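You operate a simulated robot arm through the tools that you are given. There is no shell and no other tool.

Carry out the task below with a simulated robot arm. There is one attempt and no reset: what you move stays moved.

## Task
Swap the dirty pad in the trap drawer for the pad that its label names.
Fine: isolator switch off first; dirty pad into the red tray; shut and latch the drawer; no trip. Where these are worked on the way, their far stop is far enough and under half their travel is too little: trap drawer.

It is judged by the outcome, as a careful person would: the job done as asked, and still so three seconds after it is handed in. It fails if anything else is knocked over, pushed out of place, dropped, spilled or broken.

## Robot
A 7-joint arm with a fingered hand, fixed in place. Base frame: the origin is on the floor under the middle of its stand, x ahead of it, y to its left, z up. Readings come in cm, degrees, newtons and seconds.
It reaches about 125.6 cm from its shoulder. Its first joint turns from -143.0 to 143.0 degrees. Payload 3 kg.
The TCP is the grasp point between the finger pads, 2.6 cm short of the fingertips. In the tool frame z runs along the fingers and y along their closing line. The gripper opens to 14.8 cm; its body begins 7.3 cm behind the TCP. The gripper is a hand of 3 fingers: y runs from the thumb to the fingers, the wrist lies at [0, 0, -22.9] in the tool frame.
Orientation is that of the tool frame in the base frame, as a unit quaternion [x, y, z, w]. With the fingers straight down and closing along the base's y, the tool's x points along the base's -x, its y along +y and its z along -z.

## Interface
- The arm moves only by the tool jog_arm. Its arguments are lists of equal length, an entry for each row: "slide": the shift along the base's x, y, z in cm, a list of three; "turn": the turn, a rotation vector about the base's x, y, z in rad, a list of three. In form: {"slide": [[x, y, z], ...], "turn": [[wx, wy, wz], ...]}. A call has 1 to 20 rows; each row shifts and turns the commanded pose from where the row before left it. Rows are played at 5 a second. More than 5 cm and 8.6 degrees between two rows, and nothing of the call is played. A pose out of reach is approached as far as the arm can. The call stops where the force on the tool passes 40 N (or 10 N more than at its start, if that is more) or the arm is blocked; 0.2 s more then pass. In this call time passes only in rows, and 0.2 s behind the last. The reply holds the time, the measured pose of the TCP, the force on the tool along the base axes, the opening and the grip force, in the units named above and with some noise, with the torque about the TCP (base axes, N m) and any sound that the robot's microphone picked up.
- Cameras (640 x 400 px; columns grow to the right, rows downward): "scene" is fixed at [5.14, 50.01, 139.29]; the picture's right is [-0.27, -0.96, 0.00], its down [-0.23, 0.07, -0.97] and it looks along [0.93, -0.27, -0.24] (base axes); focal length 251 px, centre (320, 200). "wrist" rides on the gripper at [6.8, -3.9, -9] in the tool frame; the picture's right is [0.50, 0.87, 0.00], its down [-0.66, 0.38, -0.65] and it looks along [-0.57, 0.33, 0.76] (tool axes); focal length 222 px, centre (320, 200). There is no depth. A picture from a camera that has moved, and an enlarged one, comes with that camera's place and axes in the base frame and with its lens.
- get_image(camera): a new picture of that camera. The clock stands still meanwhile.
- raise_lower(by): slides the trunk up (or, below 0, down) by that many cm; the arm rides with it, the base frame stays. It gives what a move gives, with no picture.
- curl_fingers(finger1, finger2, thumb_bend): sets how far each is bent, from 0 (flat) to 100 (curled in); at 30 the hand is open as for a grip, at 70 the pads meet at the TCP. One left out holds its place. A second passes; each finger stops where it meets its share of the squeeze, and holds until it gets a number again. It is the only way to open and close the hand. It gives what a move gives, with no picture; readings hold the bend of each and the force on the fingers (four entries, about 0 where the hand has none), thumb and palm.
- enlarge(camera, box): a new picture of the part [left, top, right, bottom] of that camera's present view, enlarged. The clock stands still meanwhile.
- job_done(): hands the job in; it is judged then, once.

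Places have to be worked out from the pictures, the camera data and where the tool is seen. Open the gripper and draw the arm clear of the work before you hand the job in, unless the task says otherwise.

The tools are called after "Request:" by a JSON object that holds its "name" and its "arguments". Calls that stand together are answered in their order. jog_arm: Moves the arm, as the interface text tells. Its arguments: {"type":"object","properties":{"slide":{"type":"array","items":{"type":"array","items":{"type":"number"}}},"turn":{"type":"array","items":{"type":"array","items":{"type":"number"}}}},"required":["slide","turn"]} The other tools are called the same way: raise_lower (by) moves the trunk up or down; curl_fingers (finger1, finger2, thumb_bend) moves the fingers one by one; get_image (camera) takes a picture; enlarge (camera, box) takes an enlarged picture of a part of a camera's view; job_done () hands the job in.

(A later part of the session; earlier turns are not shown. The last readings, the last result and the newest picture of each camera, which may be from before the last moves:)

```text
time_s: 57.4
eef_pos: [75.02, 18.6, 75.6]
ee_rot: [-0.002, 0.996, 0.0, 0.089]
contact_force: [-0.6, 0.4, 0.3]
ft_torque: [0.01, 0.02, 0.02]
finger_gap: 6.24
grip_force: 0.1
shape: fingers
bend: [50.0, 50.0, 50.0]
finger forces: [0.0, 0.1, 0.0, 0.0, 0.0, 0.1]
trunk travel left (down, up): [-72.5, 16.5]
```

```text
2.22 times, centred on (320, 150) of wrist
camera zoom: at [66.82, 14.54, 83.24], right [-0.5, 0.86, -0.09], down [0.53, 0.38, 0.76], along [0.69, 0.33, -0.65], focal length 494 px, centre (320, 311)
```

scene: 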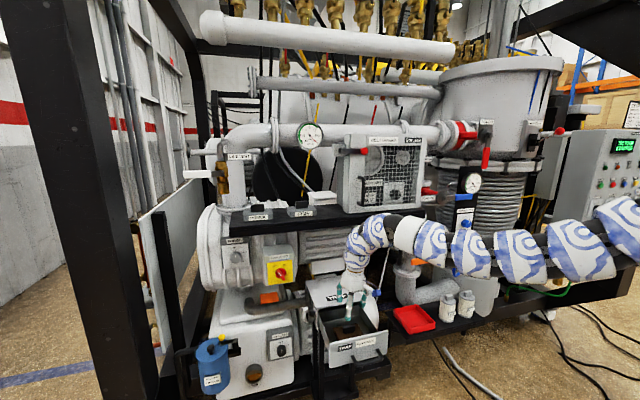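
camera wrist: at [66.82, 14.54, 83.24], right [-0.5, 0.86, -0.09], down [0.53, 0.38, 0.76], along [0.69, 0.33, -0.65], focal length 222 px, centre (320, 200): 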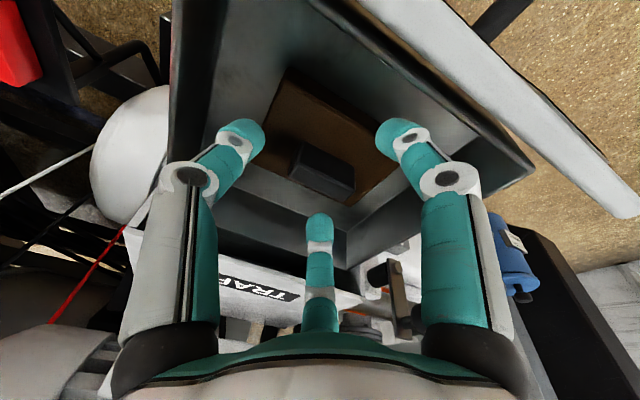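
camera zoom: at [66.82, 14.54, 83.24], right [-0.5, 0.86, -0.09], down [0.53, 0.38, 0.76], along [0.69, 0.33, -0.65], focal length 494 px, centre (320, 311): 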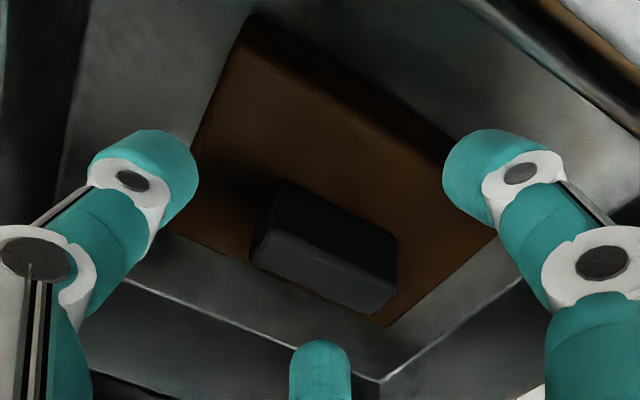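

Two wrist views agree on the grip's top centre at (75.68, 18.66, 73.5). I fine-adjust by (+0.3, 0, −0.6) and close the fingers on it.

Request:
{"name": "jog_arm", "arguments": {"slide": [[0.3, 0.05, -0.3], [0, 0, -0.3]], "turn": [[0, 0, 0], [0, 0, 0]]}}

Request:
{"name": "curl_fingers", "arguments": {"finger1": 72, "finger2": 72, "thumb_bend": 66}}

Request:
{"name": "get_image", "arguments": {"camera": "wrist"}}

```text
time_s: 58.0
eef_pos: [75.32, 18.64, 75.09]
ee_rot: [-0.002, 0.996, 0.0, 0.089]
contact_force: [-0.5, 0.3, 1.2]
ft_torque: [0.01, 0.0, 0.02]
finger_gap: 6.24
grip_force: 0.1
shape: fingers
bend: [50.0, 50.0, 50.0]
finger forces: [0.0, 0.1, 0.0, 0.0, 0.0, 0.0]
trunk travel left (down, up): [-72.5, 16.5]
```

```text
time_s: 59.0
eef_pos: [75.27, 18.61, 75.09]
ee_rot: [-0.003, 0.996, 0.0, 0.089]
contact_force: [-0.5, -0.3, 1.3]
ft_torque: [-0.02, 0.05, -0.01]
finger_gap: 1.25
grip_force: 7.9
shape: fingers
bend: [66.0, 66.0, 65.0]
finger forces: [5.3, 5.7, 0.0, 0.1, 3.4, 0.0]
trunk travel left (down, up): [-72.5, 16.5]
```

```text
taken
camera wrist: at [67.13, 14.6, 82.7], right [-0.5, 0.86, -0.09], down [0.53, 0.38, 0.76], along [0.69, 0.33, -0.65], focal length 222 px, centre (320, 200)
```

wrist: 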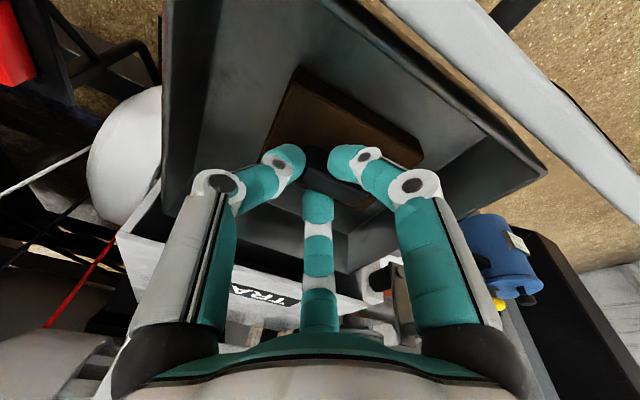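

All three fingers hold the grip. I squeeze a bit more and lift 2 cm as a test.

Request:
{"name": "curl_fingers", "arguments": {"finger1": 78, "finger2": 78, "thumb_bend": 74}}

Request:
{"name": "jog_arm", "arguments": {"slide": [[0, 0, 1], [0, 0, 1]], "turn": [[0, 0, 0], [0, 0, 0]]}}

Request:
{"name": "get_image", "arguments": {"camera": "wrist"}}

Request:
{"name": "enlarge", "arguments": {"camera": "scene", "box": [300, 270, 400, 370]}}

```text
time_s: 60.0
eef_pos: [75.35, 18.63, 75.06]
ee_rot: [-0.002, 0.996, 0.0, 0.09]
contact_force: [0.5, 0.4, 0.2]
ft_torque: [0.03, 0.02, -0.01]
finger_gap: 1.06
grip_force: 12.7
shape: fingers
bend: [65.0, 65.0, 68.0]
finger forces: [8.2, 8.1, 0.0, 0.1, 10.0, 0.1]
trunk travel left (down, up): [-72.5, 16.5]
```

```text
time_s: 60.6
eef_pos: [75.53, 18.54, 77.13]
ee_rot: [-0.003, 0.996, 0.0, 0.089]
contact_force: [-0.2, 0.0, -2.2]
ft_torque: [-0.03, 0.0, -0.03]
finger_gap: 1.05
grip_force: 13.7
shape: fingers
bend: [65.0, 65.0, 68.0]
finger forces: [8.0, 8.2, 0.0, 0.0, 10.1, 0.0]
trunk travel left (down, up): [-72.5, 16.5]
```

```text
taken
camera wrist: at [67.28, 14.55, 84.78], right [-0.5, 0.86, -0.09], down [0.53, 0.38, 0.76], along [0.69, 0.33, -0.64], focal length 222 px, centre (320, 200)
```

wrist: 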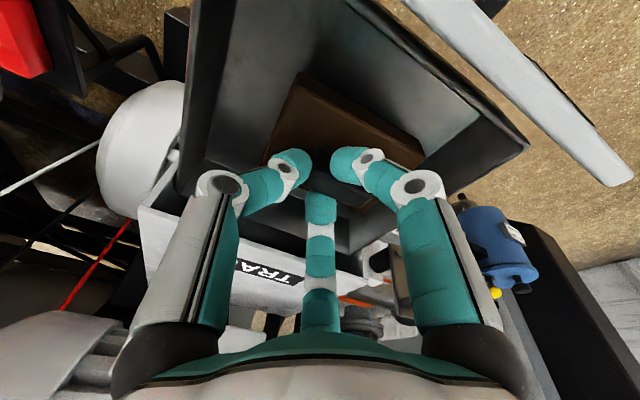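

```text
4.00 times, centred on (350, 320) of scene
camera zoom: at [5.14, 50.01, 139.29], right [-0.27, -0.96, 0.0], down [-0.23, 0.07, -0.97], along [0.93, -0.27, -0.24], focal length 1003 px, centre (200, -280)
```

zoom: 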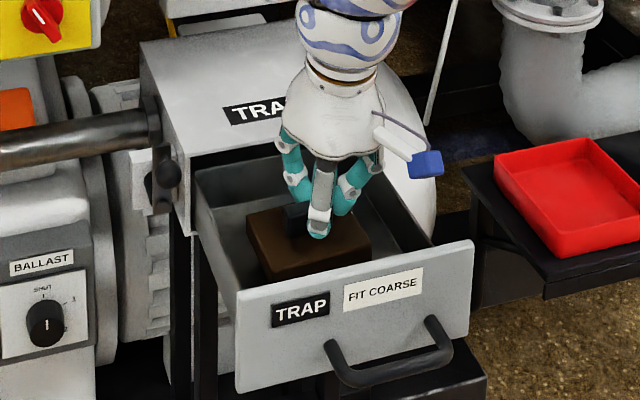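

The pad lifts cleanly (about 2 N). I raise it well above the drawer walls, drawing back slightly to stay clear of the shelf edge.

Request:
{"name": "jog_arm", "arguments": {"slide": [[0, 0, 2], [-0.3, 0, 2], [-0.5, 0, 2], [-0.5, 0, 2], [-1, 0, 2], [-1.5, 0, 1.5]], "turn": [[0, 0, 0], [0, 0, 0], [0, 0, 0], [0, 0, 0], [0, 0, 0], [0, 0, 0]]}}

Request:
{"name": "get_image", "arguments": {"camera": "wrist"}}

Request:
{"name": "get_image", "arguments": {"camera": "scene"}}

```text
time_s: 62.0
eef_pos: [71.46, 18.62, 88.54]
ee_rot: [-0.003, 0.996, 0.0, 0.089]
contact_force: [-0.4, 0.4, -1.9]
ft_torque: [-0.01, 0.01, 0.02]
finger_gap: 1.02
grip_force: 12.7
shape: fingers
bend: [65.0, 65.0, 68.0]
finger forces: [7.8, 8.0, 0.1, 0.0, 9.5, 0.1]
trunk travel left (down, up): [-72.5, 16.5]
```

```text
taken
camera wrist: at [63.26, 14.64, 96.1], right [-0.5, 0.86, -0.09], down [0.53, 0.38, 0.76], along [0.69, 0.33, -0.65], focal length 222 px, centre (320, 200)
```

wrist: 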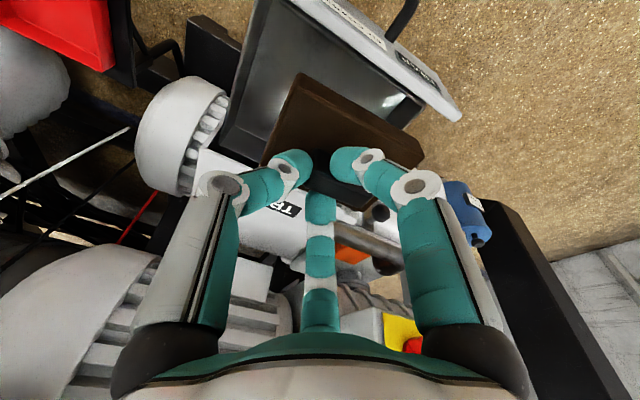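

```text
taken
```

scene: 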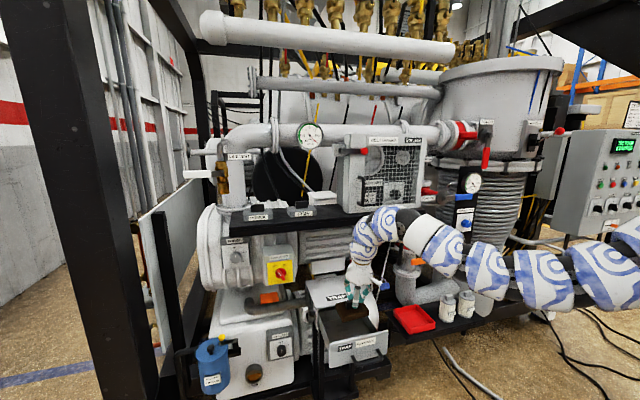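

The pad hangs level and clear. I carry it to the right at this height, staying back from the machine, to view the tray area.

Request:
{"name": "jog_arm", "arguments": {"slide": [[-1, -4, 0.3], [-1, -4.5, 0.3], [-1, -4.5, 0.2], [0, -4.5, 0], [0, -4.5, 0], [0, -4, 0]], "turn": [[0, 0, 0], [0, 0, 0], [0, 0, 0], [0, 0, 0], [0, 0, 0], [0, 0, 0]]}}

Request:
{"name": "get_image", "arguments": {"camera": "wrist"}}

Request:
{"name": "get_image", "arguments": {"camera": "scene"}}

```text
time_s: 63.4
eef_pos: [68.47, -7.6, 89.08]
ee_rot: [-0.003, 0.996, 0.0, 0.089]
contact_force: [-0.7, 0.5, -1.3]
ft_torque: [-0.02, 0.01, 0.03]
finger_gap: 0.98
grip_force: 12.7
shape: fingers
bend: [65.0, 65.0, 68.0]
finger forces: [7.6, 7.8, 0.0, 0.0, 9.5, 0.0]
trunk travel left (down, up): [-72.5, 16.5]
```

```text
taken
camera wrist: at [60.31, -11.53, 96.72], right [-0.5, 0.86, -0.09], down [0.53, 0.38, 0.76], along [0.69, 0.33, -0.64], focal length 222 px, centre (320, 200)
```

wrist: 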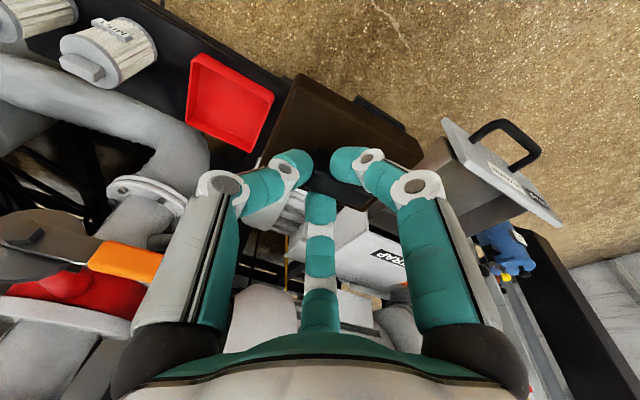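

```text
taken
```

scene: 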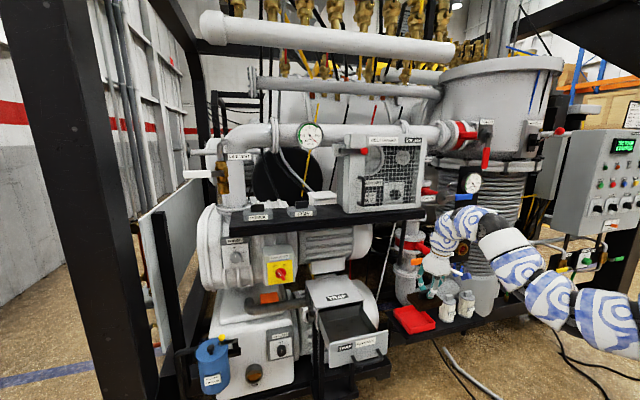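

Request:
{"name": "enlarge", "arguments": {"camera": "wrist", "box": [60, 10, 300, 190]}}

Request:
{"name": "enlarge", "arguments": {"camera": "wrist", "box": [0, 150, 200, 330]}}

Request:
{"name": "enlarge", "arguments": {"camera": "scene", "box": [380, 200, 520, 340]}}

```text
2.22 times, centred on (180, 100) of wrist
camera zoom: at [60.31, -11.53, 96.72], right [-0.5, 0.86, -0.09], down [0.53, 0.38, 0.76], along [0.69, 0.33, -0.64], focal length 494 px, centre (631, 422)
```

zoom: 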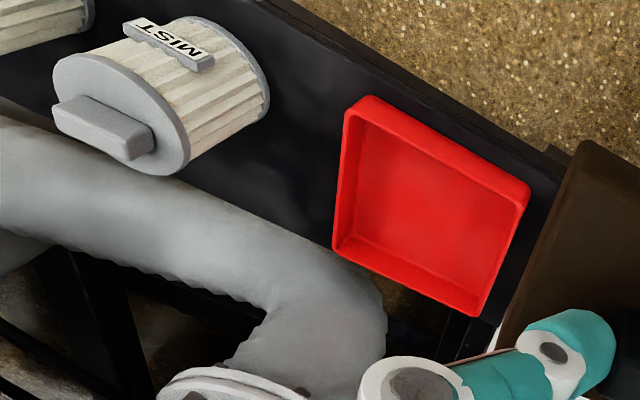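

```text
2.22 times, centred on (100, 240) of wrist
camera zoom: at [60.31, -11.53, 96.72], right [-0.5, 0.86, -0.09], down [0.53, 0.38, 0.76], along [0.69, 0.33, -0.64], focal length 494 px, centre (809, 111)
```

zoom: 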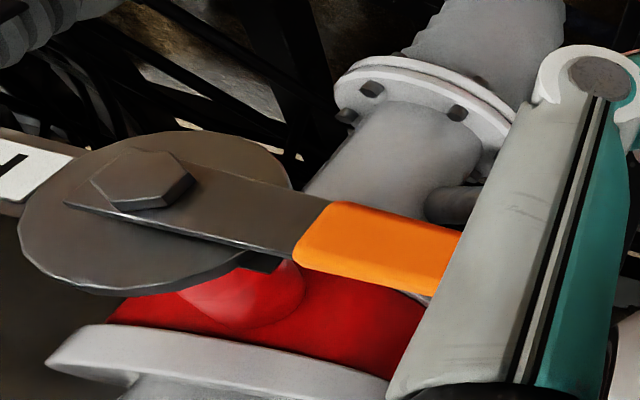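

```text
2.86 times, centred on (450, 270) of scene
camera zoom: at [5.14, 50.01, 139.29], right [-0.27, -0.96, 0.0], down [-0.23, 0.07, -0.97], along [0.93, -0.27, -0.24], focal length 717 px, centre (-51, 0)
```

zoom: 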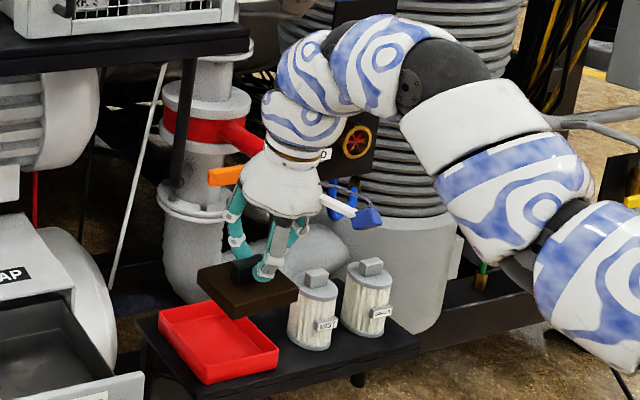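

The tray rim is at about z 60, x 81–94, y −13…−25, but the orange HOLD lever (tip near (89,−16,87)) hangs above it, so I must stay under/in front of it. I take a second view from a shifted position to triangulate both precisely.

Request:
{"name": "jog_arm", "arguments": {"slide": [[0, -3, -1], [0, -3, -1], [0, -3, -1], [0, -2, -1]], "turn": [[0, 0, 0], [0, 0, 0], [0, 0, 0], [0, 0, 0]]}}

Request:
{"name": "get_image", "arguments": {"camera": "wrist"}}

Request:
{"name": "enlarge", "arguments": {"camera": "wrist", "box": [130, 0, 350, 160]}}

Request:
{"name": "enlarge", "arguments": {"camera": "wrist", "box": [0, 140, 240, 340]}}

```text
time_s: 64.4
eef_pos: [68.53, -18.22, 85.26]
ee_rot: [-0.002, 0.996, 0.0, 0.087]
contact_force: [0.4, -0.2, -1.9]
ft_torque: [-0.03, 0.0, -0.02]
finger_gap: 0.97
grip_force: 12.1
shape: fingers
bend: [65.0, 65.0, 68.0]
finger forces: [7.5, 7.8, 0.0, 0.1, 9.3, 0.0]
trunk travel left (down, up): [-72.5, 16.5]
```

```text
taken
camera wrist: at [60.36, -22.14, 92.89], right [-0.5, 0.86, -0.09], down [0.53, 0.38, 0.76], along [0.69, 0.33, -0.65], focal length 222 px, centre (320, 200)
```

wrist: 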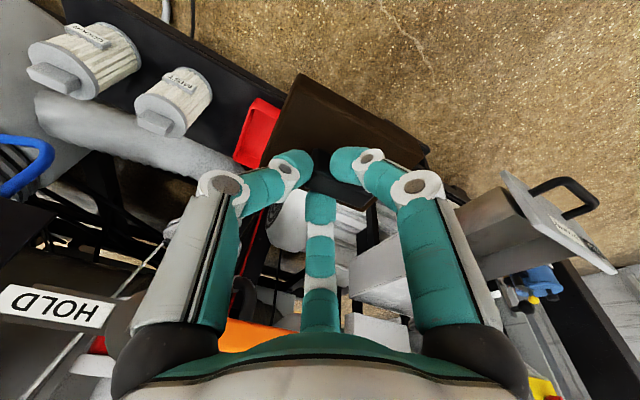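

```text
2.50 times, centred on (240, 80) of wrist
camera zoom: at [60.36, -22.14, 92.89], right [-0.5, 0.86, -0.09], down [0.53, 0.38, 0.76], along [0.69, 0.33, -0.65], focal length 555 px, centre (520, 500)
```

zoom: 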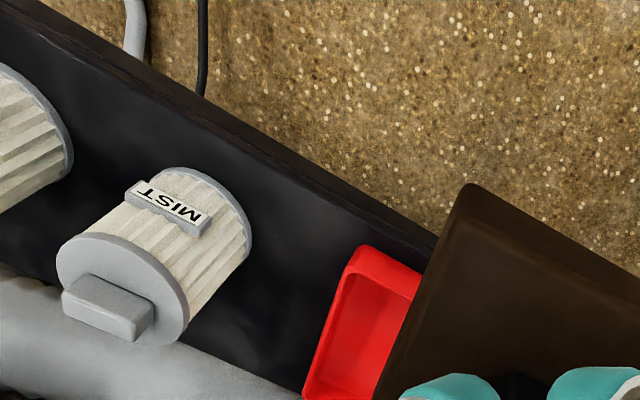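

```text
2.00 times, centred on (120, 240) of wrist
camera zoom: at [60.36, -22.14, 92.89], right [-0.5, 0.86, -0.09], down [0.53, 0.38, 0.76], along [0.69, 0.33, -0.65], focal length 444 px, centre (720, 120)
```

zoom: 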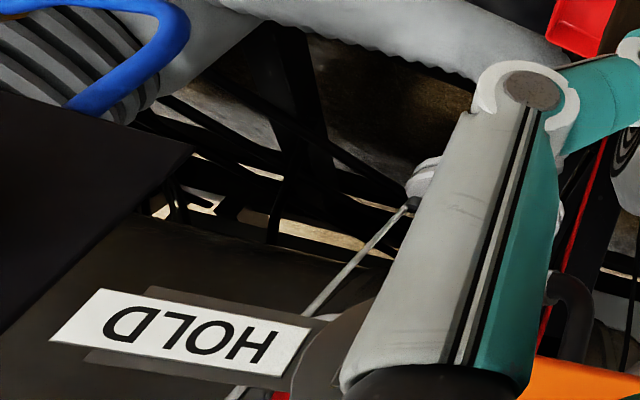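

Request:
{"name": "enlarge", "arguments": {"camera": "wrist", "box": [190, 260, 350, 370]}}

Request:
{"name": "enlarge", "arguments": {"camera": "scene", "box": [390, 210, 500, 340]}}

```text
3.64 times, centred on (270, 315) of wrist
camera zoom: at [60.36, -22.14, 92.89], right [-0.5, 0.86, -0.09], down [0.53, 0.38, 0.76], along [0.69, 0.33, -0.65], focal length 808 px, centre (502, -218)
```

zoom: 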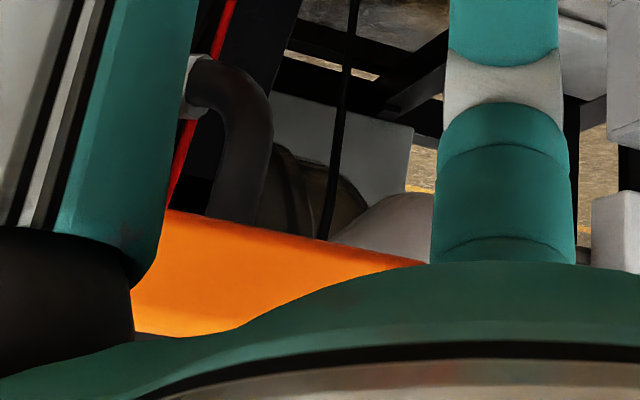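

```text
3.08 times, centred on (445, 275) of scene
camera zoom: at [5.14, 50.01, 139.29], right [-0.27, -0.96, 0.0], down [-0.23, 0.07, -0.97], along [0.93, -0.27, -0.24], focal length 772 px, centre (-65, -31)
```

zoom: 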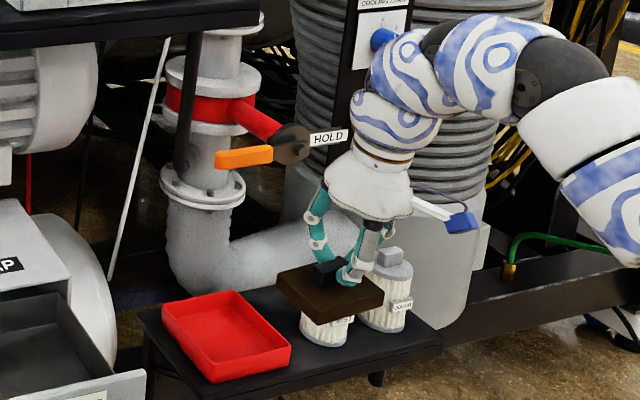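

Triangulated: tray rim z≈59.7, x 81–94.2, y −12.9…−25.5; the HOLD lever lies along y above its near half at x≈86, z≈88. So I tilt the hand back a further 20° to slip beneath the lever, lower in front of the shelf first.

Request:
{"name": "jog_arm", "arguments": {"slide": [[0, -0.3, -2], [0, -0.3, -3], [0, -0.3, -3], [0, 0, -3], [0, 0, -3]], "turn": [[0, -0.116, 0], [0, -0.116, 0], [0, -0.116, 0], [0, 0, 0], [0, 0, 0]]}}

Request:
{"name": "get_image", "arguments": {"camera": "wrist"}}

Request:
{"name": "get_image", "arguments": {"camera": "scene"}}

```text
time_s: 65.6
eef_pos: [68.6, -19.01, 71.2]
ee_rot: [-0.003, 0.966, 0.0, 0.26]
contact_force: [-0.9, 0.7, -1.3]
ft_torque: [-0.04, 0.03, -0.01]
finger_gap: 0.87
grip_force: 11.8
shape: fingers
bend: [65.0, 65.0, 68.0]
finger forces: [8.0, 7.5, 0.0, 0.0, 8.8, 0.0]
trunk travel left (down, up): [-72.5, 16.5]
```

```text
taken
camera wrist: at [58.2, -23.02, 75.7], right [-0.44, 0.86, -0.25], down [0.23, 0.38, 0.89], along [0.87, 0.33, -0.37], focal length 222 px, centre (320, 200)
```

wrist: 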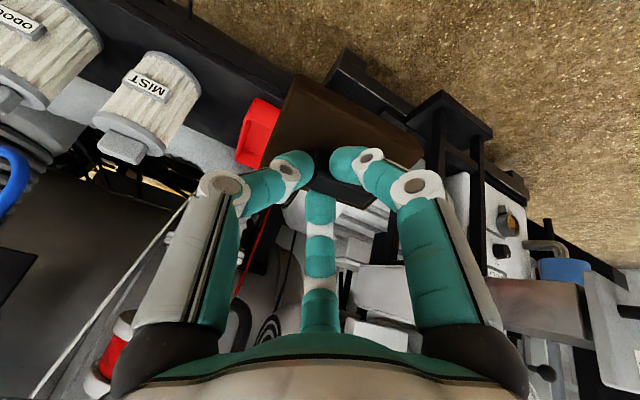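

```text
taken
```

scene: 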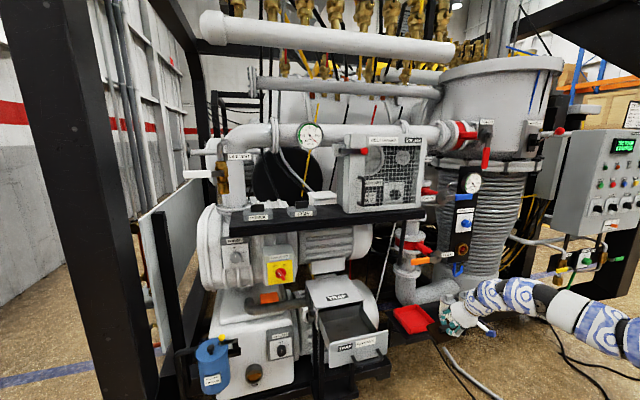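

The hand is tilted 30°, pad held, in front of the tray. I advance at this height under the lever toward the tray.

Request:
{"name": "jog_arm", "arguments": {"slide": [[3, 0, 0], [3, -0.1, 0], [3, 0, 0], [2, -0.1, 0]], "turn": [[0, 0, 0], [0, 0, 0], [0, 0, 0], [0, 0, 0]]}}

Request:
{"name": "get_image", "arguments": {"camera": "wrist"}}

Request:
{"name": "enlarge", "arguments": {"camera": "scene", "box": [380, 210, 520, 350]}}

```text
time_s: 66.6
eef_pos: [79.67, -19.03, 71.23]
ee_rot: [-0.004, 0.966, 0.0, 0.26]
contact_force: [-0.5, -0.3, -1.5]
ft_torque: [0.0, 0.01, -0.02]
finger_gap: 0.83
grip_force: 11.8
shape: fingers
bend: [65.0, 65.0, 68.0]
finger forces: [8.0, 7.5, 0.0, 0.0, 8.6, 0.0]
trunk travel left (down, up): [-72.5, 16.5]
```

```text
taken
camera wrist: at [69.36, -23.17, 75.54], right [-0.44, 0.86, -0.25], down [0.24, 0.38, 0.89], along [0.87, 0.33, -0.37], focal length 222 px, centre (320, 200)
```

wrist: 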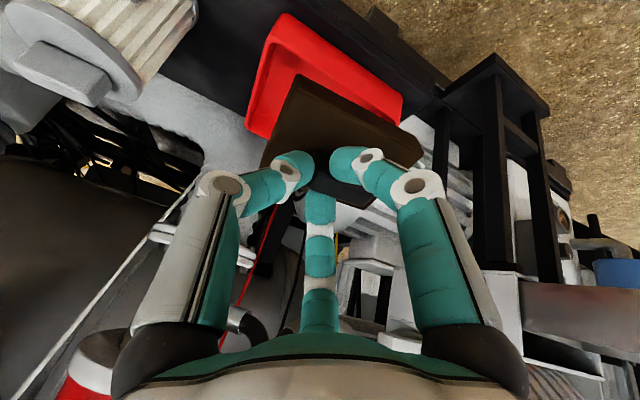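

```text
2.86 times, centred on (450, 280) of scene
camera zoom: at [5.14, 50.01, 139.29], right [-0.27, -0.96, 0.0], down [-0.23, 0.07, -0.97], along [0.93, -0.27, -0.24], focal length 717 px, centre (-51, -29)
```

zoom: 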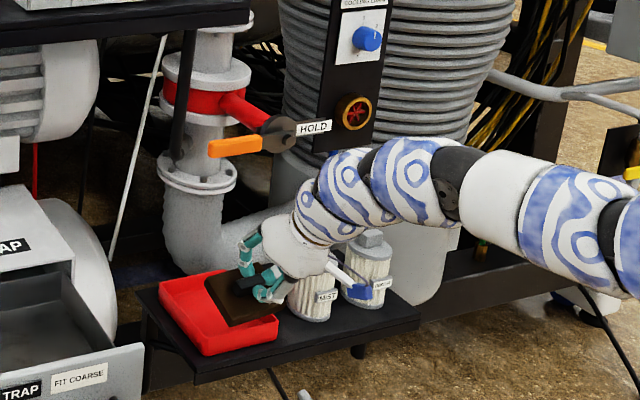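

The arm passes well below the lever and the pad is over the tray. I go the last 4.5 cm in and then lower gently.

Request:
{"name": "jog_arm", "arguments": {"slide": [[2.5, -0.1, 0], [2, -0.1, 0], [0, 0, -1.5], [0, 0, -1.5]], "turn": [[0, 0, 0], [0, 0, 0], [0, 0, 0], [0, 0, 0]]}}

Request:
{"name": "get_image", "arguments": {"camera": "wrist"}}

Request:
{"name": "enlarge", "arguments": {"camera": "scene", "box": [390, 260, 490, 340]}}

```text
time_s: 67.6
eef_pos: [84.11, -19.65, 68.27]
ee_rot: [-0.003, 0.966, 0.0, 0.26]
contact_force: [0.5, -0.8, -1.6]
ft_torque: [-0.05, 0.01, 0.01]
finger_gap: 0.84
grip_force: 12.0
shape: fingers
bend: [65.0, 65.0, 68.0]
finger forces: [8.0, 7.5, 0.0, 0.0, 8.6, 0.0]
trunk travel left (down, up): [-72.5, 16.5]
```

```text
taken
camera wrist: at [73.81, -23.67, 72.61], right [-0.44, 0.86, -0.25], down [0.24, 0.38, 0.89], along [0.87, 0.33, -0.37], focal length 222 px, centre (320, 200)
```

wrist: 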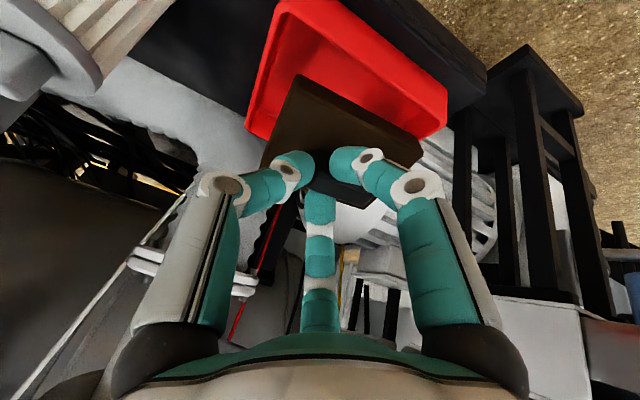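

```text
5.00 times, centred on (440, 300) of scene
camera zoom: at [5.14, 50.01, 139.29], right [-0.27, -0.96, 0.0], down [-0.23, 0.07, -0.97], along [0.93, -0.27, -0.24], focal length 1254 px, centre (-280, -300)
```

zoom: 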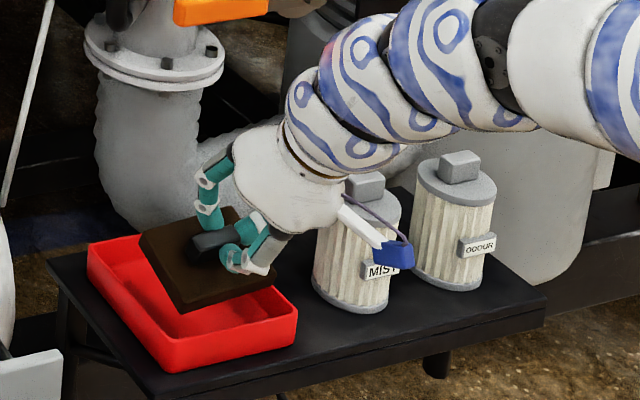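

The pad lies over the tray's opening with margin all round. I keep lowering until its near edge meets the tray floor.

Request:
{"name": "jog_arm", "arguments": {"slide": [[0, 0.1, -1], [0, 0.1, -1], [0, 0, -0.7], [0, 0, -0.5]], "turn": [[0, 0, 0], [0, 0, 0], [0, 0, 0], [0, 0, 0]]}}

Request:
{"name": "enlarge", "arguments": {"camera": "scene", "box": [390, 260, 490, 340]}}

Request:
{"name": "get_image", "arguments": {"camera": "wrist"}}

```text
time_s: 68.6
eef_pos: [84.16, -19.52, 65.15]
ee_rot: [-0.002, 0.966, -0.001, 0.26]
contact_force: [-0.2, -0.8, -1.6]
ft_torque: [-0.02, 0.01, -0.04]
finger_gap: 0.84
grip_force: 12.2
shape: fingers
bend: [65.0, 65.0, 68.0]
finger forces: [8.0, 7.5, 0.1, 0.1, 8.5, 0.1]
trunk travel left (down, up): [-72.5, 16.5]
```

```text
5.00 times, centred on (440, 300) of scene
camera zoom: at [5.14, 50.01, 139.29], right [-0.27, -0.96, 0.0], down [-0.23, 0.07, -0.97], along [0.93, -0.27, -0.24], focal length 1254 px, centre (-280, -300)
```

zoom: 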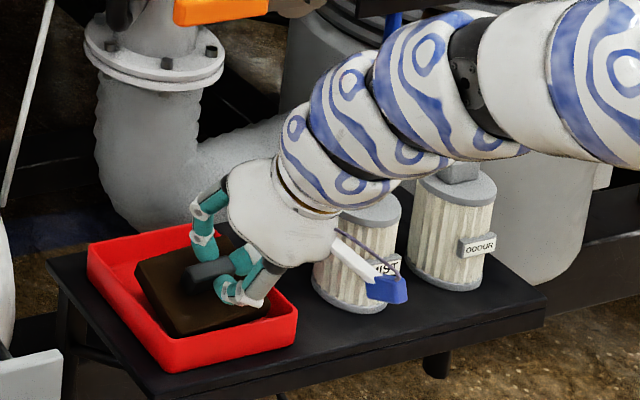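

```text
taken
camera wrist: at [73.79, -23.46, 69.52], right [-0.44, 0.86, -0.25], down [0.24, 0.38, 0.89], along [0.87, 0.33, -0.37], focal length 222 px, centre (320, 200)
```

wrist: 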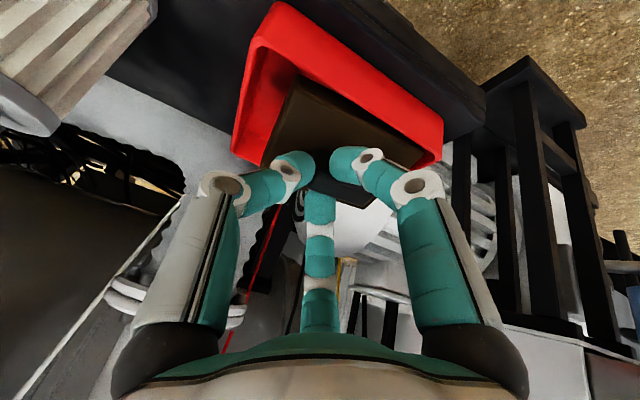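

The pad is inside the tray walls, not yet touching. I lower another centimetre while levelling it part-way.

Request:
{"name": "jog_arm", "arguments": {"slide": [[0, 0, -0.5], [0, 0, -0.5]], "turn": [[0, 0, 0], [0, 0, 0]]}}

Request:
{"name": "jog_arm", "arguments": {"slide": [[0.6, 0, -0.1], [0.6, 0, -0.1]], "turn": [[0, 0.087, 0], [0, 0.087, 0]]}}

Request:
{"name": "enlarge", "arguments": {"camera": "scene", "box": [390, 240, 490, 340]}}

Request:
{"name": "get_image", "arguments": {"camera": "wrist"}}

```text
time_s: 69.2
eef_pos: [84.02, -19.57, 64.07]
ee_rot: [-0.003, 0.966, 0.0, 0.26]
contact_force: [0.6, -0.4, -2.3]
ft_torque: [0.0, 0.02, -0.01]
finger_gap: 0.83
grip_force: 12.1
shape: fingers
bend: [65.0, 65.0, 68.0]
finger forces: [8.0, 7.3, 0.0, 0.0, 8.5, 0.1]
trunk travel left (down, up): [-72.5, 16.5]
```

```text
time_s: 69.8
eef_pos: [83.91, -19.62, 64.88]
ee_rot: [-0.003, 0.981, -0.001, 0.196]
contact_force: [-0.1, -0.2, -1.6]
ft_torque: [-0.01, -0.04, 0.0]
finger_gap: 0.79
grip_force: 12.7
shape: fingers
bend: [65.0, 65.0, 68.0]
finger forces: [8.3, 8.0, 0.0, 0.1, 8.5, 0.0]
out of reach, approached as far as the arm can: row 2
trunk travel left (down, up): [-72.5, 16.5]
```

```text
4.00 times, centred on (440, 290) of scene
camera zoom: at [5.14, 50.01, 139.29], right [-0.27, -0.96, 0.0], down [-0.23, 0.07, -0.97], along [0.93, -0.27, -0.24], focal length 1003 px, centre (-160, -160)
```

zoom: 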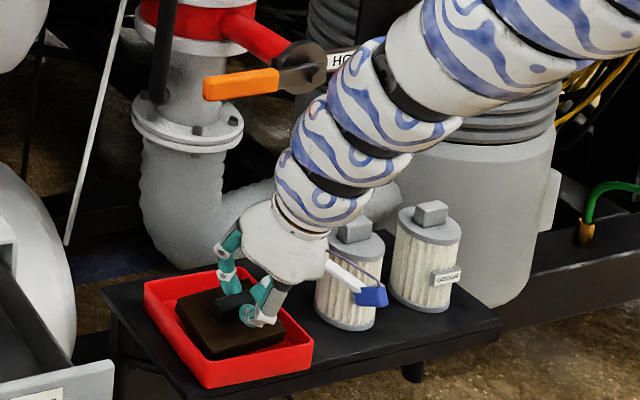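

```text
taken
camera wrist: at [74.25, -23.55, 70.55], right [-0.47, 0.86, -0.19], down [0.35, 0.38, 0.85], along [0.81, 0.33, -0.48], focal length 222 px, centre (320, 200)
```

wrist: 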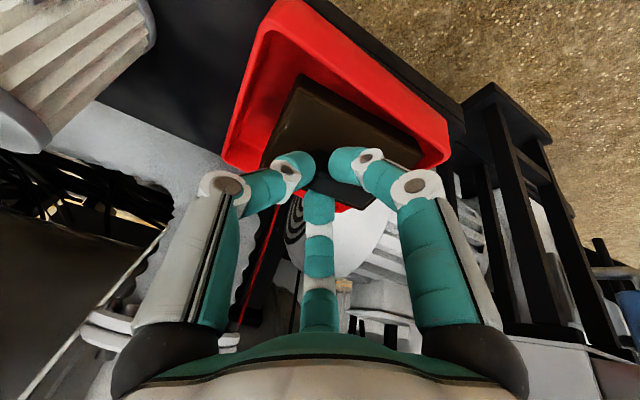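

The arm is near its reach limit here, but the trunk can lower the pad straight down. I lower in small steps, watching the force.

Request:
{"name": "raise_lower", "arguments": {"by": -0.8}}

Request:
{"name": "enlarge", "arguments": {"camera": "scene", "box": [390, 260, 490, 340]}}

```text
time_s: 70.3
eef_pos: [84.01, -19.5, 64.07]
ee_rot: [-0.003, 0.981, 0.0, 0.196]
contact_force: [-0.4, 0.5, -1.2]
ft_torque: [-0.02, 0.0, 0.01]
finger_gap: 0.78
grip_force: 12.9
shape: fingers
bend: [65.0, 65.0, 68.0]
finger forces: [8.4, 8.0, 0.0, 0.1, 8.5, 0.0]
trunk travel left (down, up): [-71.7, 17.3]
```

```text
5.00 times, centred on (440, 300) of scene
camera zoom: at [5.14, 50.01, 139.29], right [-0.27, -0.96, 0.0], down [-0.23, 0.07, -0.97], along [0.93, -0.27, -0.24], focal length 1254 px, centre (-280, -300)
```

zoom: 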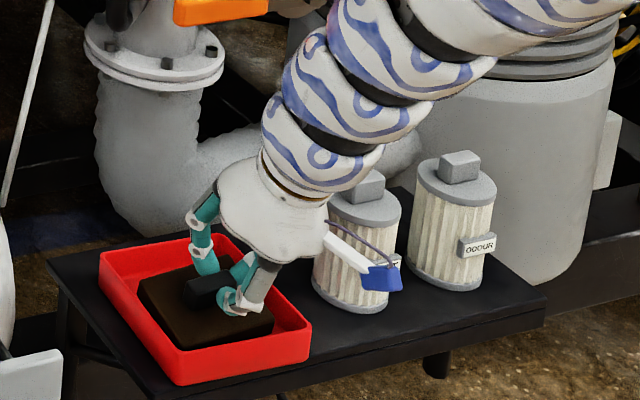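

Compared with before, the tray has shifted about 1.8 cm toward the robot: the pad's near edge dragged it while I levelled. I'll set the pad down first, then nudge the tray back to its place. Lowering slightly more to seat the pad.

Request:
{"name": "raise_lower", "arguments": {"by": -0.5}}

Request:
{"name": "enlarge", "arguments": {"camera": "scene", "box": [390, 260, 490, 340]}}

Request:
{"name": "enlarge", "arguments": {"camera": "wrist", "box": [200, 0, 480, 220]}}

```text
time_s: 70.9
eef_pos: [83.91, -19.56, 63.67]
ee_rot: [-0.002, 0.981, -0.001, 0.196]
contact_force: [-0.7, 0.6, -0.5]
ft_torque: [0.02, 0.06, -0.03]
finger_gap: 0.81
grip_force: 12.9
shape: fingers
bend: [65.0, 65.0, 68.0]
finger forces: [8.4, 8.1, 0.0, 0.1, 8.5, 0.1]
trunk travel left (down, up): [-71.2, 17.8]
```

```text
5.00 times, centred on (440, 300) of scene
camera zoom: at [5.14, 50.01, 139.29], right [-0.27, -0.96, 0.0], down [-0.23, 0.07, -0.97], along [0.93, -0.27, -0.24], focal length 1254 px, centre (-280, -300)
```

zoom: 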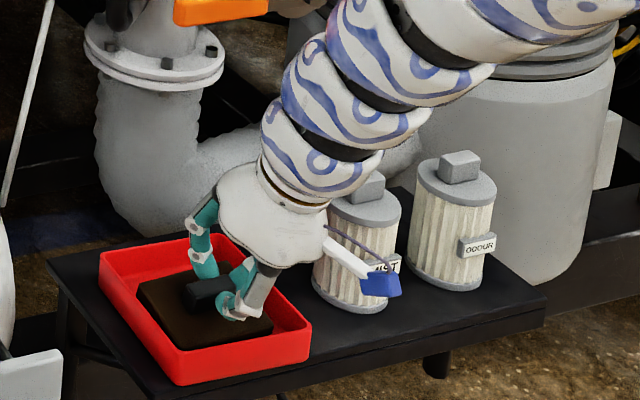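

```text
1.82 times, centred on (340, 110) of wrist
camera zoom: at [74.35, -23.46, 69.29], right [-0.47, 0.86, -0.19], down [0.35, 0.38, 0.85], along [0.81, 0.33, -0.48], focal length 404 px, centre (284, 364)
```

zoom: 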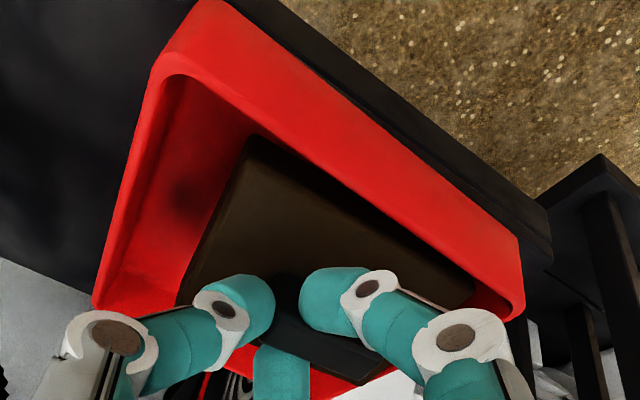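

The pad is now partly resting (weight reading dropped). I lower a hair more, then open the fingers to release it in the tray.

Request:
{"name": "raise_lower", "arguments": {"by": -0.4}}

Request:
{"name": "curl_fingers", "arguments": {"finger1": 60, "finger2": 60, "thumb_bend": 60}}

Request:
{"name": "get_image", "arguments": {"camera": "wrist"}}

Request:
{"name": "enlarge", "arguments": {"camera": "scene", "box": [390, 260, 490, 340]}}

```text
time_s: 71.4
eef_pos: [84.03, -19.44, 63.26]
ee_rot: [-0.002, 0.981, 0.0, 0.195]
contact_force: [0.2, 0.6, -0.8]
ft_torque: [0.01, 0.04, 0.04]
finger_gap: 0.77
grip_force: 13.3
shape: fingers
bend: [65.0, 65.0, 68.0]
finger forces: [8.9, 8.6, 0.0, 0.0, 8.7, 0.1]
trunk travel left (down, up): [-70.8, 18.2]
```

```text
time_s: 72.4
eef_pos: [83.96, -19.44, 63.07]
ee_rot: [-0.002, 0.981, 0.0, 0.196]
contact_force: [0.1, -0.2, 0.5]
ft_torque: [0.03, 0.0, 0.03]
finger_gap: 2.9
grip_force: 0.1
shape: fingers
bend: [60.0, 60.0, 60.0]
finger forces: [0.0, 0.0, 0.0, 0.0, 0.1, 0.0]
trunk travel left (down, up): [-70.8, 18.2]
```

```text
taken
camera wrist: at [74.35, -23.46, 68.9], right [-0.47, 0.86, -0.19], down [0.35, 0.38, 0.86], along [0.81, 0.33, -0.48], focal length 222 px, centre (320, 200)
```

wrist: 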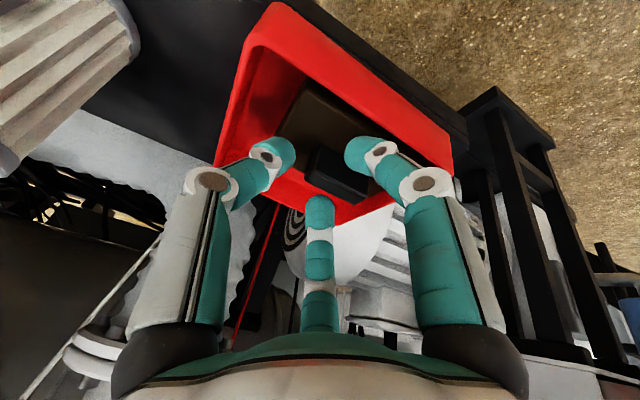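

```text
5.00 times, centred on (440, 300) of scene
camera zoom: at [5.14, 50.01, 139.29], right [-0.27, -0.96, 0.0], down [-0.23, 0.07, -0.97], along [0.93, -0.27, -0.24], focal length 1254 px, centre (-280, -300)
```

zoom: 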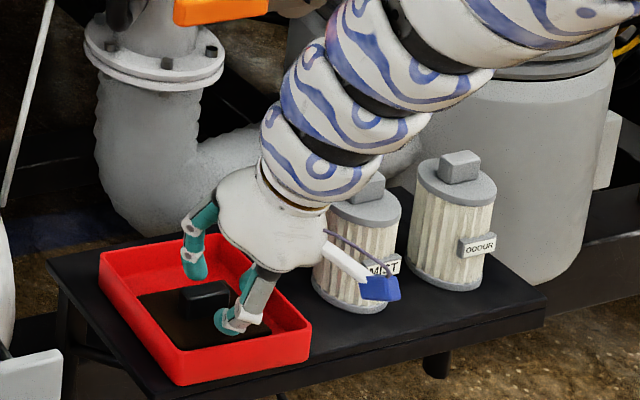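

The dirty pad lies flat in the red tray. I open slightly more and withdraw back along the finger direction, clear of the lever.

Request:
{"name": "curl_fingers", "arguments": {"finger1": 54, "finger2": 54, "thumb_bend": 54}}

Request:
{"name": "jog_arm", "arguments": {"slide": [[-0.4, 0, 0.9], [-0.8, 0, 1.8], [-0.8, 0, 1.8], [-1.2, 0, 2], [-3, 0, 1], [-4, 0, 0], [-4, 0, 0]], "turn": [[0, 0, 0], [0, 0, 0], [0, 0, 0], [0, 0, 0], [0, 0, 0], [0, 0, 0], [0, 0, 0]]}}

Request:
{"name": "get_image", "arguments": {"camera": "wrist"}}

Request:
{"name": "enlarge", "arguments": {"camera": "scene", "box": [390, 260, 490, 340]}}

```text
time_s: 73.4
eef_pos: [84.05, -19.58, 63.29]
ee_rot: [-0.003, 0.981, 0.0, 0.196]
contact_force: [0.2, -0.7, 0.4]
ft_torque: [0.01, 0.01, -0.02]
finger_gap: 4.82
grip_force: 0.2
shape: fingers
bend: [54.0, 54.0, 54.0]
finger forces: [0.4, 0.0, 0.0, 0.0, 0.1, 0.0]
trunk travel left (down, up): [-70.8, 18.2]
```

```text
time_s: 75.2
eef_pos: [69.1, -9.25, 68.83]
ee_rot: [-0.086, 0.979, 0.002, 0.182]
contact_force: [-0.4, -0.4, -1.2]
ft_torque: [0.04, 0.0, 0.0]
finger_gap: 4.88
grip_force: 0.0
shape: fingers
bend: [54.0, 54.0, 54.0]
finger forces: [0.0, 0.0, 0.0, 0.0, 0.0, 0.0]
out of reach, approached as far as the arm can: row 5
trunk travel left (down, up): [-70.8, 18.2]
stopped in row 7: the arm was blocked; the commanded pose is now the measured one
```

```text
taken
camera wrist: at [60.38, -14.65, 74.86], right [-0.61, 0.77, -0.2], down [0.31, 0.46, 0.83], along [0.73, 0.44, -0.51], focal length 222 px, centre (320, 200)
```

wrist: 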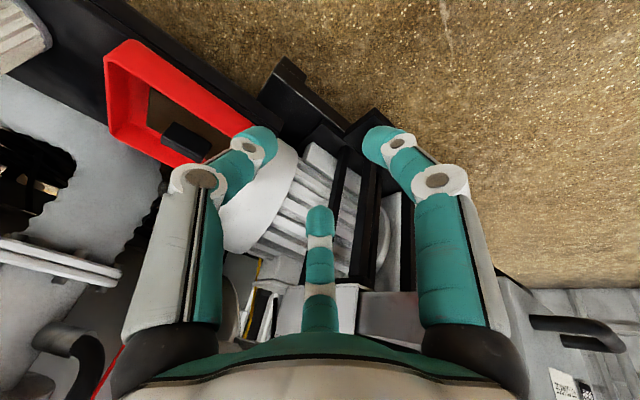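

```text
5.00 times, centred on (440, 300) of scene
camera zoom: at [5.14, 50.01, 139.29], right [-0.27, -0.96, 0.0], down [-0.23, 0.07, -0.97], along [0.93, -0.27, -0.24], focal length 1254 px, centre (-280, -300)
```

zoom: 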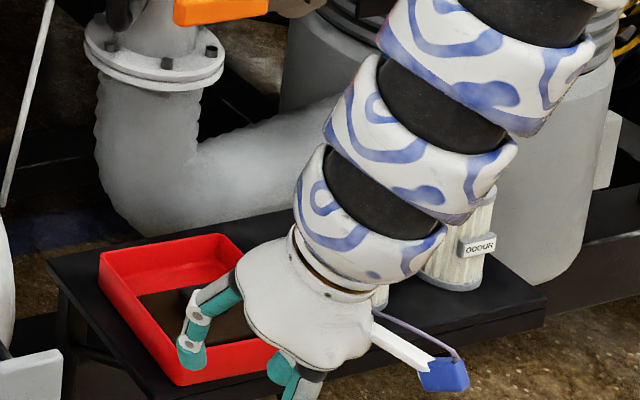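

The arm met a joint limit while backing out and swung about 10 cm to +y; nothing was touched. I check the whole scene before moving on.

Request:
{"name": "get_image", "arguments": {"camera": "scene"}}

```text
taken
```

scene: 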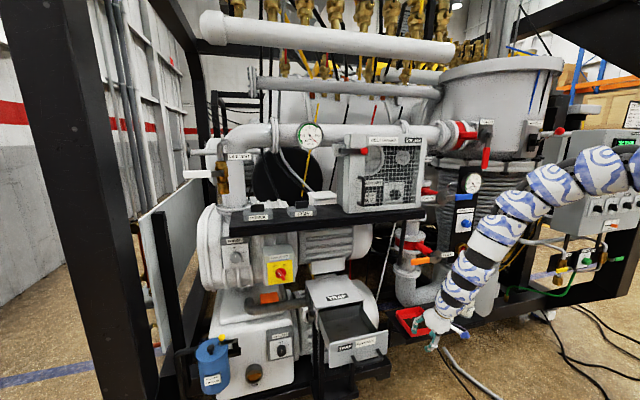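

Request:
{"name": "enlarge", "arguments": {"camera": "scene", "box": [385, 285, 485, 340]}}

```text
6.40 times, centred on (435, 312) of scene
camera zoom: at [5.14, 50.01, 139.29], right [-0.27, -0.96, 0.0], down [-0.23, 0.07, -0.97], along [0.93, -0.27, -0.24], focal length 1605 px, centre (-416, -520)
```

zoom: 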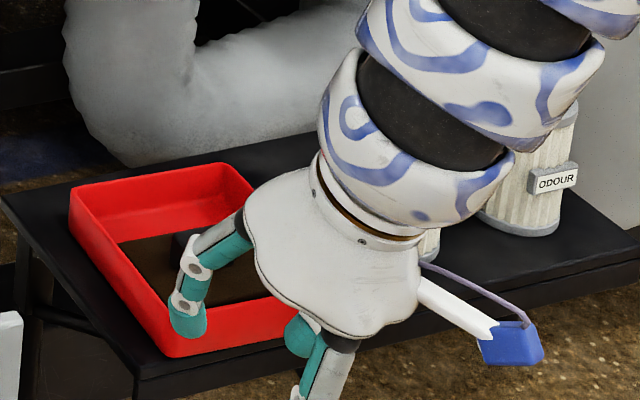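

The tray has shifted about 1.4 cm toward the robot (−x). Before nudging it back I bring the arm out of its awkward posture: straight up and slightly away, in free space.

Request:
{"name": "jog_arm", "arguments": {"slide": [[-1, -1, 3], [-1, -1, 3], [-1, -1, 3], [0, -1, 3]], "turn": [[0, 0, 0], [0, 0, 0], [0, 0, 0], [0, 0, 0]]}}

Request:
{"name": "get_image", "arguments": {"camera": "scene"}}

```text
time_s: 76.2
eef_pos: [72.1, -12.02, 73.83]
ee_rot: [-0.086, 0.98, 0.002, 0.181]
contact_force: [0.2, 1.0, -0.4]
ft_torque: [0.01, 0.04, -0.01]
finger_gap: 4.85
grip_force: 0.0
shape: fingers
bend: [54.0, 54.0, 54.0]
finger forces: [0.0, 0.0, 0.1, 0.1, 0.1, 0.0]
out of reach, approached as far as the arm can: row 1, 2, 3, 4
trunk travel left (down, up): [-70.8, 18.2]
```

```text
taken
```

scene: 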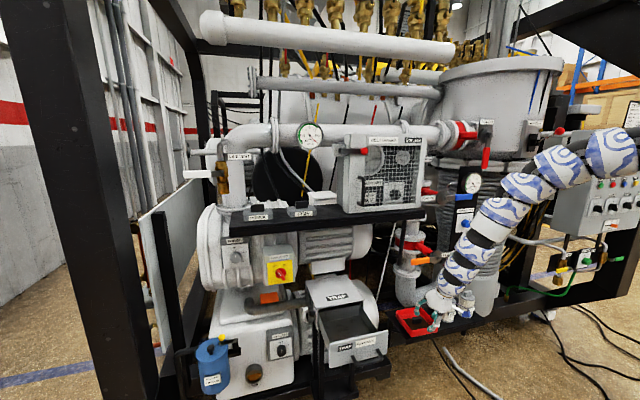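

It is still against a limit (wrist nearly straight in line with the forearm). I bend the wrist by tilting the fingers further forward to leave that posture.

Request:
{"name": "jog_arm", "arguments": {"slide": [[-0.5, -0.5, 0.5], [-0.5, -0.5, 0.5], [-0.5, -0.5, 0.5]], "turn": [[0, -0.1, 0], [0, -0.1, 0], [0, -0.1, 0]]}}

Request:
{"name": "get_image", "arguments": {"camera": "scene"}}

```text
time_s: 77.0
eef_pos: [73.83, -13.14, 72.05]
ee_rot: [-0.085, 0.941, -0.011, 0.327]
contact_force: [0.1, 0.5, 0.8]
ft_torque: [0.01, 0.02, -0.02]
finger_gap: 4.9
grip_force: 0.1
shape: fingers
bend: [54.0, 54.0, 54.0]
finger forces: [0.1, 0.1, 0.0, 0.0, 0.0, 0.0]
out of reach, approached as far as the arm can: row 1, 2, 3
trunk travel left (down, up): [-70.8, 18.2]
```

```text
taken
```

scene: 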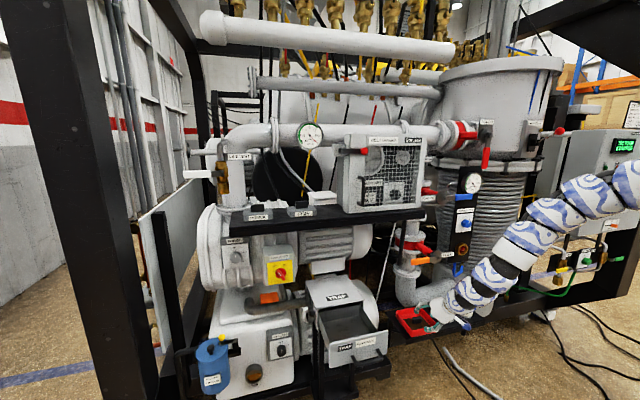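

Request:
{"name": "enlarge", "arguments": {"camera": "scene", "box": [400, 100, 640, 340]}}

Request:
{"name": "get_image", "arguments": {"camera": "wrist"}}

```text
1.67 times, centred on (520, 220) of scene
camera zoom: at [5.14, 50.01, 139.29], right [-0.27, -0.96, 0.0], down [-0.23, 0.07, -0.97], along [0.93, -0.27, -0.24], focal length 418 px, centre (-13, 167)
```

zoom: 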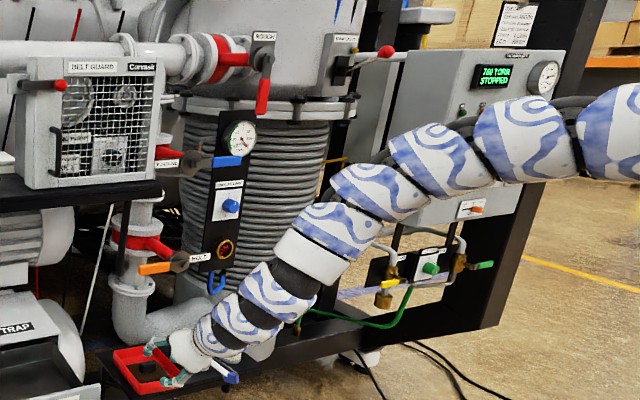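

```text
taken
camera wrist: at [63.57, -18.57, 75.12], right [-0.52, 0.77, -0.37], down [0.05, 0.46, 0.89], along [0.85, 0.44, -0.27], focal length 222 px, centre (320, 200)
```

wrist: 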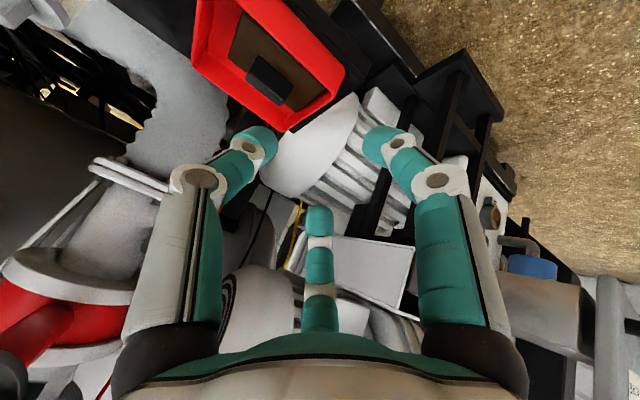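

The arm is bowed out to the right with the elbow high; pulling back/up is what's blocked. I try returning toward the earlier good pose at (68.6, −19, 71) by first going −y.

Request:
{"name": "jog_arm", "arguments": {"slide": [[0, -1.5, 0], [0, -1.5, 0], [0, -1.5, 0], [0, -1.5, 0]], "turn": [[0, 0, 0], [0, 0, 0], [0, 0, 0], [0, 0, 0]]}}

Request:
{"name": "enlarge", "arguments": {"camera": "scene", "box": [400, 100, 640, 340]}}

```text
time_s: 78.0
eef_pos: [73.85, -19.55, 71.96]
ee_rot: [-0.084, 0.942, -0.012, 0.326]
contact_force: [-0.1, -0.3, 0.5]
ft_torque: [0.0, -0.03, 0.02]
finger_gap: 4.89
grip_force: 0.1
shape: fingers
bend: [54.0, 54.0, 54.0]
finger forces: [0.0, 0.1, 0.0, 0.0, 0.0, 0.0]
trunk travel left (down, up): [-70.8, 18.2]
```

```text
1.67 times, centred on (520, 220) of scene
camera zoom: at [5.14, 50.01, 139.29], right [-0.27, -0.96, 0.0], down [-0.23, 0.07, -0.97], along [0.93, -0.27, -0.24], focal length 418 px, centre (-13, 167)
```

zoom: 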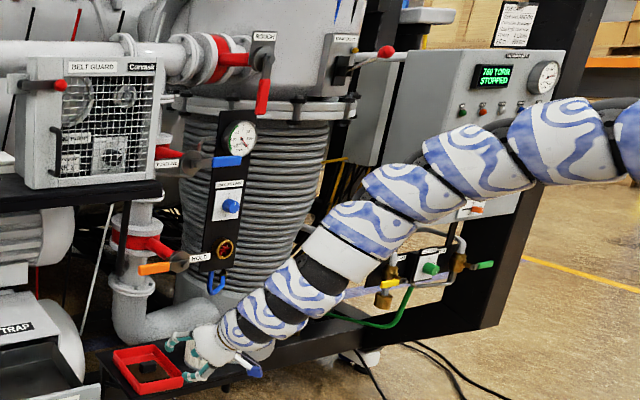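

Moving −y works without limits. I try backing off in −x now.

Request:
{"name": "jog_arm", "arguments": {"slide": [[-1, -0.3, 0], [-1, -0.3, 0], [-1, -0.3, 0]], "turn": [[0, 0, 0], [0, 0, 0], [0, 0, 0]]}}

```text
time_s: 78.8
eef_pos: [71.84, -20.29, 70.53]
ee_rot: [-0.085, 0.942, -0.011, 0.326]
contact_force: [0.3, 0.5, 0.4]
ft_torque: [0.01, -0.01, 0.03]
finger_gap: 4.88
grip_force: 0.2
shape: fingers
bend: [54.0, 54.0, 54.0]
finger forces: [0.0, 0.0, 0.0, 0.0, 0.1, 0.0]
out of reach, approached as far as the arm can: row 1, 2, 3
trunk travel left (down, up): [-70.8, 18.2]
```

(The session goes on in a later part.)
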